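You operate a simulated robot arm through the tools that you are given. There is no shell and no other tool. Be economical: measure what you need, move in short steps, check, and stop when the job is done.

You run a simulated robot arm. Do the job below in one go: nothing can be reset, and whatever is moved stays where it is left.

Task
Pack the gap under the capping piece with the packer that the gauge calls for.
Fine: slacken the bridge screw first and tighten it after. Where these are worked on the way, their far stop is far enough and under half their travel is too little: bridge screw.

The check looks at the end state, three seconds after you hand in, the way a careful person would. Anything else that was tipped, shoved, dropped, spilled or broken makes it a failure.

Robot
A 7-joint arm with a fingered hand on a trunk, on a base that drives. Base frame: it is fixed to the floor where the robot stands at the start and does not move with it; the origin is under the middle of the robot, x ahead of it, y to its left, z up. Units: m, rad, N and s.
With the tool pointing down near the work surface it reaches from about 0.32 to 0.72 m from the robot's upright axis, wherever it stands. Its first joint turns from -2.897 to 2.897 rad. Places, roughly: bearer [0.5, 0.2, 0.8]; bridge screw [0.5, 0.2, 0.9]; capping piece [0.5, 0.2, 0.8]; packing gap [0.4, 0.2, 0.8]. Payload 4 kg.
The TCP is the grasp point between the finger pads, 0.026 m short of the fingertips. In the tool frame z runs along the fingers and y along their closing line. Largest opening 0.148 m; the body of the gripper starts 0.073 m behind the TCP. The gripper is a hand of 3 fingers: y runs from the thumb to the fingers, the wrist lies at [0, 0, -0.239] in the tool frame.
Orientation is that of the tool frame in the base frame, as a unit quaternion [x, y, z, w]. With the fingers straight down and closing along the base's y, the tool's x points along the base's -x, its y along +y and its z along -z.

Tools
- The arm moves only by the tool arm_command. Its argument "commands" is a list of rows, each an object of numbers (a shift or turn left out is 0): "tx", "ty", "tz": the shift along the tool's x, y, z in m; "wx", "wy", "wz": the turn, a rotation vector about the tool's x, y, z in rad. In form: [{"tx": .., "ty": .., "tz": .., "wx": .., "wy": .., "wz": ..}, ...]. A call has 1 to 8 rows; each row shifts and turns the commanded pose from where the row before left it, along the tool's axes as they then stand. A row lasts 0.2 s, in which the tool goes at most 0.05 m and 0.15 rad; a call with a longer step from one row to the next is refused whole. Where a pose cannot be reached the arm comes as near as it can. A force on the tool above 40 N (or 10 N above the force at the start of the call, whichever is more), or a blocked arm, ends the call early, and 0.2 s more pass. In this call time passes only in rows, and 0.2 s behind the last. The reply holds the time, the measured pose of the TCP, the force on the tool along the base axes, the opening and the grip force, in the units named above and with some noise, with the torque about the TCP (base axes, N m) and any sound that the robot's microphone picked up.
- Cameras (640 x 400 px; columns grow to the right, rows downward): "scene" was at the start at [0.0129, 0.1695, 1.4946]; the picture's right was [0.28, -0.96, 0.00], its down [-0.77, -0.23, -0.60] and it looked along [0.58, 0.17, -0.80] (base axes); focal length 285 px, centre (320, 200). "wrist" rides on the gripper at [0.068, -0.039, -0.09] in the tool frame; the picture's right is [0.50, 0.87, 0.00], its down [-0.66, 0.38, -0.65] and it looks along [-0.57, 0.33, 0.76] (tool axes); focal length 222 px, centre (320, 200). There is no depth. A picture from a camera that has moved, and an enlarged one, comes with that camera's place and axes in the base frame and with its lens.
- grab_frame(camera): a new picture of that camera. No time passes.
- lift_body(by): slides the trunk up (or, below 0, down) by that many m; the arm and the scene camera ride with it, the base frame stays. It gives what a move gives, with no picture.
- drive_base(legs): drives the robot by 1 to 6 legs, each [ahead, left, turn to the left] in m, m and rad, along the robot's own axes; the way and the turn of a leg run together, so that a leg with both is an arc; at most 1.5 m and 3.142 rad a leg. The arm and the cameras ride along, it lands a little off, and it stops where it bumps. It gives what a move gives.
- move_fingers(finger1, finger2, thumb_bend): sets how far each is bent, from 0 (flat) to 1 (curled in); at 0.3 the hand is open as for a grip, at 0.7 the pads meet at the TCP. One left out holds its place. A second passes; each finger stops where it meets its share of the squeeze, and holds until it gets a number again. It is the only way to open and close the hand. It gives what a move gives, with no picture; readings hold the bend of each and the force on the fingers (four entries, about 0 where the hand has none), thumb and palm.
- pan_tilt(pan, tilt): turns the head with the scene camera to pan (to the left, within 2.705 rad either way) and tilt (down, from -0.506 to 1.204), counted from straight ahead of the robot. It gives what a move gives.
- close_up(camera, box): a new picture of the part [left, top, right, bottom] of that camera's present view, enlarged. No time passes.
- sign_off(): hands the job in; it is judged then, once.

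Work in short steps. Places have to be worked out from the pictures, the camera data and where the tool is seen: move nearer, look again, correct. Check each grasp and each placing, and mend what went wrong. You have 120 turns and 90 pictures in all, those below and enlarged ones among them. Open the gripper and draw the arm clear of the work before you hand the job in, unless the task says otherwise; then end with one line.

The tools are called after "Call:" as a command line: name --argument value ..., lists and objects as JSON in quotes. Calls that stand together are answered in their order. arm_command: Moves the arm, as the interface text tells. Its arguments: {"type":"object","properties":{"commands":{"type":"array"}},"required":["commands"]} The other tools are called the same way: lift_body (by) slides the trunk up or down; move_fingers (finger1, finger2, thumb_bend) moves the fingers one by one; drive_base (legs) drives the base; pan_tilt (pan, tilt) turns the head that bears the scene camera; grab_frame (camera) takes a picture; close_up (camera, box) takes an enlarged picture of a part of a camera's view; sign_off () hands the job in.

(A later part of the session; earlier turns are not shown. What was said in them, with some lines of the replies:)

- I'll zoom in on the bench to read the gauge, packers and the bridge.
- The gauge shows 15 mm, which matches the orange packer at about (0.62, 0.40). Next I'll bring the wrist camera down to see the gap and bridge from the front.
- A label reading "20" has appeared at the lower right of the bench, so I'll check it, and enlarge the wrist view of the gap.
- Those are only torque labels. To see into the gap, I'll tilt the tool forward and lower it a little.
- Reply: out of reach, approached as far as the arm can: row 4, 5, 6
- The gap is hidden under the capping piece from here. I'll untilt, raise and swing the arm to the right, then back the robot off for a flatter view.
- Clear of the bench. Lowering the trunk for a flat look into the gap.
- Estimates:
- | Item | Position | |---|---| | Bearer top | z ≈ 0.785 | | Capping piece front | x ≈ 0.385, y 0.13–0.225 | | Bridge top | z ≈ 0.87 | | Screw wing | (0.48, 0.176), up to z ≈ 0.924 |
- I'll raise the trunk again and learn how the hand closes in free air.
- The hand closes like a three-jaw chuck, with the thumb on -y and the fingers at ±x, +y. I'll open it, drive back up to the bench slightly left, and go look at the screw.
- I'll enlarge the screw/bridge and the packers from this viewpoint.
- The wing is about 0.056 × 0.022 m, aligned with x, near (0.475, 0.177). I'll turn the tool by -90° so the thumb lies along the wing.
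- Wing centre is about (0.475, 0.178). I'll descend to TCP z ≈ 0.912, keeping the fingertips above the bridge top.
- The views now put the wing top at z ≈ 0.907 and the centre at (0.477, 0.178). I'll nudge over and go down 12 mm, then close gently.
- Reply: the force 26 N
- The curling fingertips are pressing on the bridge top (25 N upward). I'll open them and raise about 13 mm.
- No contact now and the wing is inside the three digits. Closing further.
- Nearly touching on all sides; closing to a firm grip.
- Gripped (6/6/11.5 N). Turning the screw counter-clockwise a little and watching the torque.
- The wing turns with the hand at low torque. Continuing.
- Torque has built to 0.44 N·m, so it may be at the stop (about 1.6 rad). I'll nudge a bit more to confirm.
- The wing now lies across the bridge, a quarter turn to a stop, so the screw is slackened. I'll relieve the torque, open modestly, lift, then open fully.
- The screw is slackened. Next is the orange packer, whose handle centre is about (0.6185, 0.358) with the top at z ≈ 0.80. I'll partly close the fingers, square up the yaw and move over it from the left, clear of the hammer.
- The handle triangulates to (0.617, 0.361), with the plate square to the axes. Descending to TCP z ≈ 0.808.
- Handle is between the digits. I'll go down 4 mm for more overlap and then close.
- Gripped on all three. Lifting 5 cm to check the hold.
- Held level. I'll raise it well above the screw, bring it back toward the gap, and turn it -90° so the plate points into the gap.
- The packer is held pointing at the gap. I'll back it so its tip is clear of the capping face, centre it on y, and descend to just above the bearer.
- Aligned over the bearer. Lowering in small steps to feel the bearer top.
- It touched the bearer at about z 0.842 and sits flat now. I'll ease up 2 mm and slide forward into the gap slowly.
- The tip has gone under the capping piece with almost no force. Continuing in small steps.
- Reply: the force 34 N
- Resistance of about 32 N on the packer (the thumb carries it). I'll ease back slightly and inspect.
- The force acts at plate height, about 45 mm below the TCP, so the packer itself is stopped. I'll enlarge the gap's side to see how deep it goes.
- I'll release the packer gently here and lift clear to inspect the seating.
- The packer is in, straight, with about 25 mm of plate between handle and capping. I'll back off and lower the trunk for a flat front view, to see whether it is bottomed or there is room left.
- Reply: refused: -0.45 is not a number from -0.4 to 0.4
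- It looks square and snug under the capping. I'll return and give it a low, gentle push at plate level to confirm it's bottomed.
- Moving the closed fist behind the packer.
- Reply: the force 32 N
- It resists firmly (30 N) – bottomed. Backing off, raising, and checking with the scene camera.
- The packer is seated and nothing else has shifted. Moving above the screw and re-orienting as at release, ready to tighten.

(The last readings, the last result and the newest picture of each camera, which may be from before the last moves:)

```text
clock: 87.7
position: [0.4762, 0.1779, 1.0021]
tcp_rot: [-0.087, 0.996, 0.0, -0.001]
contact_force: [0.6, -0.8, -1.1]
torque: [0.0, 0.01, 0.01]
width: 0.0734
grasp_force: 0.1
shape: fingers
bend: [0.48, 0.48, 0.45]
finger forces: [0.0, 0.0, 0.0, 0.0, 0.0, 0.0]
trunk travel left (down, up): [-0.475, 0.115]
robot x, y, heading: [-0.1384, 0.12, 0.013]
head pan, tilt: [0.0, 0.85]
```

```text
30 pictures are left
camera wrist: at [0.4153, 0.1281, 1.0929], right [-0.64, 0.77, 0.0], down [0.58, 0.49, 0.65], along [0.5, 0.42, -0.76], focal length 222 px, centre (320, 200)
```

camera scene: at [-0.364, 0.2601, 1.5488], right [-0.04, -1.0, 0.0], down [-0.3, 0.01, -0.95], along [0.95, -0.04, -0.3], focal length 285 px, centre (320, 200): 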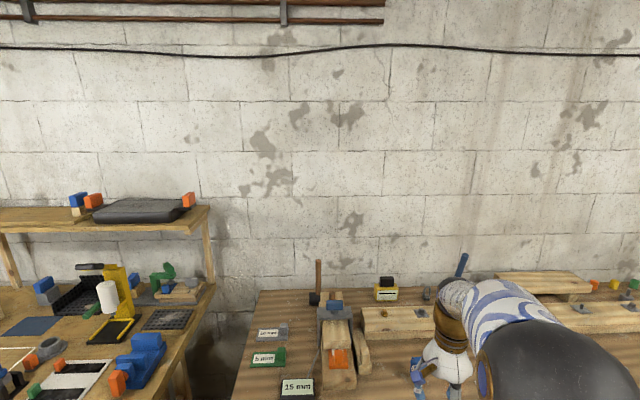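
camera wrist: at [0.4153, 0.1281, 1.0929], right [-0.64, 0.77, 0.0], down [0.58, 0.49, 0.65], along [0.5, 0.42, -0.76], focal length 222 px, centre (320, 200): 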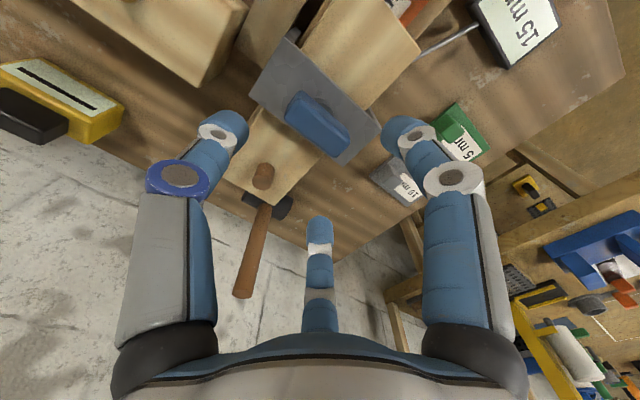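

Same relative pose as at release. Descending and gripping the wing.

Call:
arm_command --commands '[{"tz": 0.03}, {"tz": 0.03}, {"tz": 0.026}]'

Call:
move_fingers --finger1 0.72 --finger2 0.72 --thumb_bend 0.66

Call:
close_up --camera "wrist" --box '[120, 0, 520, 250]'

```text
clock: 88.5
position: [0.4771, 0.1787, 0.9171]
tcp_rot: [-0.086, 0.996, 0.0, 0.0]
contact_force: [0.1, 1.0, 0.2]
torque: [-0.02, -0.02, 0.03]
width: 0.0733
grasp_force: 0.1
shape: fingers
bend: [0.48, 0.48, 0.45]
finger forces: [0.0, 0.0, 0.0, 0.1, 0.1, 0.0]
trunk travel left (down, up): [-0.475, 0.115]
robot x, y, heading: [-0.1362, 0.118, 0.017]
head pan, tilt: [0.0, 0.85]
```

```text
clock: 89.5
position: [0.478, 0.1774, 0.9176]
tcp_rot: [-0.085, 0.996, 0.0, 0.0]
contact_force: [2.2, -10.7, -2.5]
torque: [-0.37, -0.11, -0.11]
width: 0.0302
grasp_force: 14.3
shape: fingers
bend: [0.65, 0.61, 0.58]
finger forces: [5.1, 6.1, 0.0, 0.0, 15.8, 0.1]
trunk travel left (down, up): [-0.475, 0.115]
robot x, y, heading: [-0.1412, 0.1194, 0.018]
head pan, tilt: [0.0, 0.85]
```

```text
1.60 times, centred on (320, 125) of wrist
camera zoom: at [0.4154, 0.1271, 1.007], right [-0.64, 0.77, 0.0], down [0.58, 0.48, 0.65], along [0.5, 0.42, -0.76], focal length 355 px, centre (320, 320)
```

zoom: 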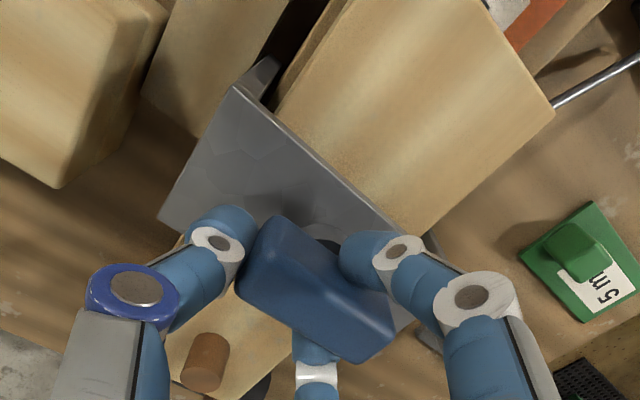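

Wing gripped. Turning clockwise in stages while watching the torque.

Call:
arm_command --commands '[{"wz": 0.12}, {"wz": 0.12}, {"wz": 0.12}, {"wz": 0.12}, {"wz": 0.12}, {"wz": 0.12}]'

Call:
arm_command --commands '[{"wz": 0.12}, {"wz": 0.12}, {"wz": 0.12}, {"wz": 0.12}, {"wz": 0.12}]'

Call:
close_up --camera "wrist" --box '[120, 0, 520, 250]'

```text
clock: 90.9
position: [0.4781, 0.1781, 0.9177]
tcp_rot: [0.272, 0.962, 0.002, -0.001]
contact_force: [-2.5, -8.5, 1.7]
torque: [-0.35, 0.08, 0.04]
width: 0.0301
grasp_force: 13.5
shape: fingers
bend: [0.65, 0.61, 0.58]
finger forces: [6.3, 6.3, 0.1, 0.0, 14.4, 0.0]
trunk travel left (down, up): [-0.475, 0.115]
robot x, y, heading: [-0.1392, 0.117, 0.016]
head pan, tilt: [0.0, 0.85]
```

```text
clock: 92.1
position: [0.4759, 0.1795, 0.9159]
tcp_rot: [0.544, 0.839, 0.001, 0.0]
contact_force: [-4.8, -5.3, 1.5]
torque: [-0.17, 0.19, 0.05]
width: 0.0294
grasp_force: 12.9
shape: fingers
bend: [0.65, 0.61, 0.58]
finger forces: [6.6, 7.0, 0.0, 0.0, 12.5, 0.0]
trunk travel left (down, up): [-0.475, 0.115]
robot x, y, heading: [-0.1379, 0.123, 0.015]
head pan, tilt: [0.0, 0.85]
```

```text
1.60 times, centred on (320, 125) of wrist
camera zoom: at [0.4117, 0.2246, 1.0067], right [0.59, 0.81, 0.0], down [0.61, -0.44, 0.65], along [0.53, -0.38, -0.76], focal length 355 px, centre (320, 320)
```

zoom: 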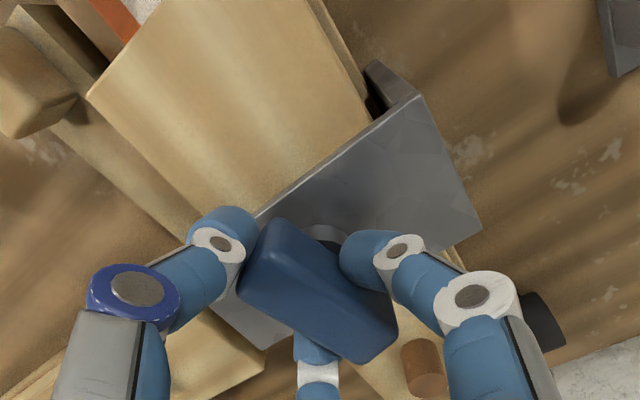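

Turned about 1.3 rad so far; continuing to the stop.

Call:
arm_command --commands '[{"wz": 0.1}, {"wz": 0.1}, {"wz": 0.1}]'

Call:
arm_command --commands '[{"wz": 0.08}, {"wz": 0.08}]'

Call:
close_up --camera "wrist" --box '[120, 0, 520, 250]'

```text
clock: 92.9
position: [0.478, 0.1792, 0.917]
tcp_rot: [0.663, 0.749, 0.001, 0.0]
contact_force: [-5.8, -2.3, -1.2]
torque: [-0.08, 0.22, 0.04]
width: 0.0298
grasp_force: 13.2
shape: fingers
bend: [0.64, 0.62, 0.58]
finger forces: [7.3, 5.5, 0.0, 0.2, 12.2, 0.0]
trunk travel left (down, up): [-0.475, 0.115]
robot x, y, heading: [-0.1376, 0.1183, 0.019]
head pan, tilt: [0.0, 0.85]
```

```text
clock: 93.5
position: [0.4777, 0.1784, 0.9173]
tcp_rot: [0.721, 0.693, 0.0, 0.0]
contact_force: [-6.3, -6.6, 0.5]
torque: [-0.17, 0.2, 0.31]
width: 0.0285
grasp_force: 12.3
shape: fingers
bend: [0.63, 0.63, 0.58]
finger forces: [8.3, 4.6, 0.0, 0.1, 12.2, 0.0]
trunk travel left (down, up): [-0.475, 0.115]
robot x, y, heading: [-0.14, 0.1205, 0.018]
head pan, tilt: [0.0, 0.85]
```

```text
1.60 times, centred on (320, 125) of wrist
camera zoom: at [0.4383, 0.2469, 1.0068], right [0.89, 0.47, 0.0], down [0.35, -0.67, 0.65], along [0.3, -0.58, -0.76], focal length 355 px, centre (320, 320)
```

zoom: 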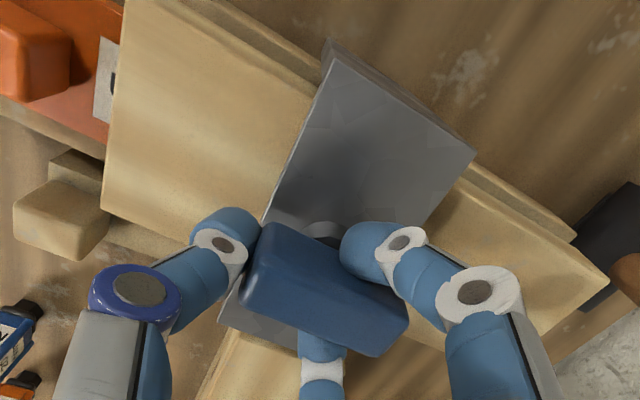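

Torque rises to 0.31 N·m with the wing back along x. A final turn to seat it against the stop.

Call:
arm_command --commands '[{"wz": 0.1}]'

Call:
arm_command --commands '[{"wz": 0.08}]'

Call:
close_up --camera "wrist" --box '[120, 0, 520, 250]'

```text
clock: 93.9
position: [0.4766, 0.1789, 0.917]
tcp_rot: [0.755, 0.656, 0.001, 0.0]
contact_force: [-9.7, -6.6, -1.8]
torque: [-0.17, 0.24, 0.4]
width: 0.0277
grasp_force: 12.8
shape: fingers
bend: [0.63, 0.63, 0.58]
finger forces: [8.8, 4.4, 0.1, 0.1, 13.4, 0.0]
trunk travel left (down, up): [-0.475, 0.115]
robot x, y, heading: [-0.1395, 0.1168, 0.019]
head pan, tilt: [0.0, 0.85]
```

```text
clock: 94.3
position: [0.4767, 0.1785, 0.9171]
tcp_rot: [0.78, 0.626, 0.0, 0.0]
contact_force: [-10.9, -7.5, -1.8]
torque: [-0.25, 0.3, 0.5]
width: 0.0275
grasp_force: 13.7
shape: fingers
bend: [0.63, 0.64, 0.58]
finger forces: [8.5, 4.3, 0.0, 0.1, 16.2, 0.0]
trunk travel left (down, up): [-0.475, 0.115]
robot x, y, heading: [-0.1385, 0.1144, 0.016]
head pan, tilt: [0.0, 0.85]
```

```text
1.60 times, centred on (320, 125) of wrist
camera zoom: at [0.451, 0.2522, 1.0071], right [0.95, 0.3, 0.0], down [0.23, -0.72, 0.65], along [0.2, -0.62, -0.76], focal length 355 px, centre (320, 320)
```

zoom: 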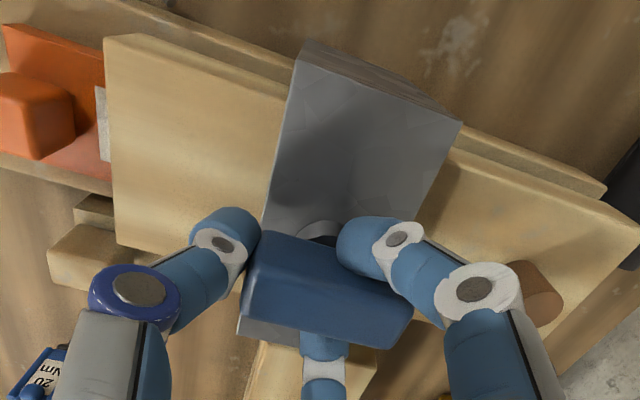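

The stop is firm (the wing no longer follows the hand). I'll open directly, lift, and back away.

Call:
move_fingers --finger1 0.48 --finger2 0.48 --thumb_bend 0.45

Call:
arm_command --commands '[{"tz": -0.03}, {"tz": -0.04}, {"tz": -0.045}, {"tz": -0.045}, {"tx": -0.045}, {"tx": -0.045}, {"tx": -0.045}, {"tx": -0.045}]'

Call:
move_fingers --finger1 0.3 --finger2 0.3 --thumb_bend 0.3

Call:
grab_frame --camera "scene"

Call:
close_up --camera "scene" --box '[320, 150, 420, 260]'

```text
clock: 95.3
position: [0.4768, 0.1798, 0.917]
tcp_rot: [0.78, 0.626, 0.0, 0.0]
contact_force: [0.9, 0.1, 0.0]
torque: [0.01, 0.01, 0.04]
width: 0.0731
grasp_force: 0.1
shape: fingers
bend: [0.48, 0.48, 0.45]
finger forces: [0.0, 0.0, 0.0, 0.0, 0.0, 0.1]
trunk travel left (down, up): [-0.475, 0.115]
robot x, y, heading: [-0.1396, 0.1201, 0.019]
head pan, tilt: [0.0, 0.85]
```

```text
clock: 97.1
position: [0.4352, 0.0039, 1.0776]
tcp_rot: [0.78, 0.626, 0.001, 0.0]
contact_force: [-0.4, 0.2, -0.2]
torque: [0.01, -0.01, 0.01]
width: 0.0734
grasp_force: 0.1
shape: fingers
bend: [0.48, 0.48, 0.45]
finger forces: [0.1, 0.0, 0.0, 0.1, 0.0, 0.1]
trunk travel left (down, up): [-0.475, 0.115]
robot x, y, heading: [-0.1362, 0.1197, 0.014]
head pan, tilt: [0.0, 0.85]
```

```text
clock: 98.1
position: [0.4374, 0.004, 1.0785]
tcp_rot: [0.78, 0.626, 0.001, 0.0]
contact_force: [0.5, 0.4, 0.7]
torque: [0.0, 0.0, 0.03]
width: 0.1266
grasp_force: 0.1
shape: fingers
bend: [0.3, 0.3, 0.3]
finger forces: [0.1, 0.1, 0.0, 0.0, 0.0, 0.0]
trunk travel left (down, up): [-0.475, 0.115]
robot x, y, heading: [-0.1384, 0.1245, 0.015]
head pan, tilt: [0.0, 0.85]
```

```text
25 pictures are left
camera scene: at [-0.1205, 0.2683, 1.5005], right [0.02, -1.0, 0.0], down [-0.75, -0.01, -0.66], along [0.66, 0.01, -0.75], focal length 285 px, centre (320, 200)
```

scene: 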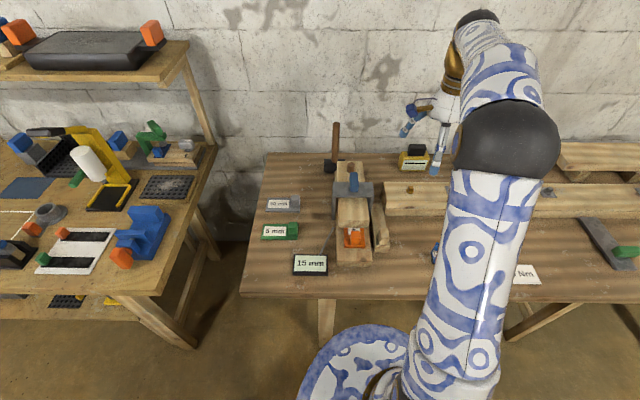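

```text
3.64 times, centred on (370, 205) of scene
camera zoom: at [-0.1205, 0.2683, 1.5005], right [0.02, -1.0, 0.0], down [-0.75, -0.01, -0.66], along [0.66, 0.01, -0.75], focal length 1036 px, centre (138, 182)
```

zoom: 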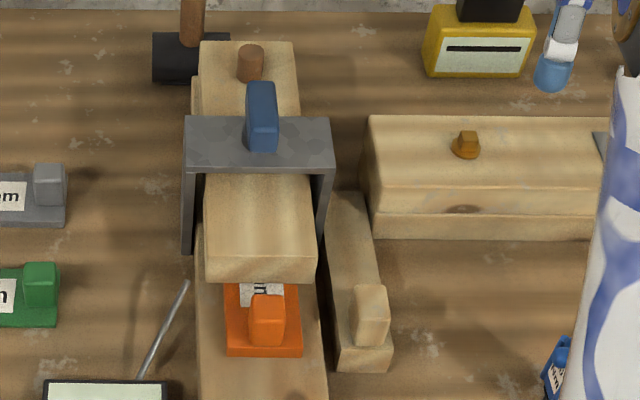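

The final view shows the wing back in its tight position, the 15 mm packer under the capping piece, nothing else disturbed and the hand open and clear. Handing in.

Call:
sign_off

```text
The job is handed in.
```

The gap under the capping piece is packed with the 15 mm (orange) packer the gauge called for; I slackened the bridge screw to its stop first and tightened it to its stop after, and the packer went in until it would go no further, leaving about 25 mm between its handle and the capping.
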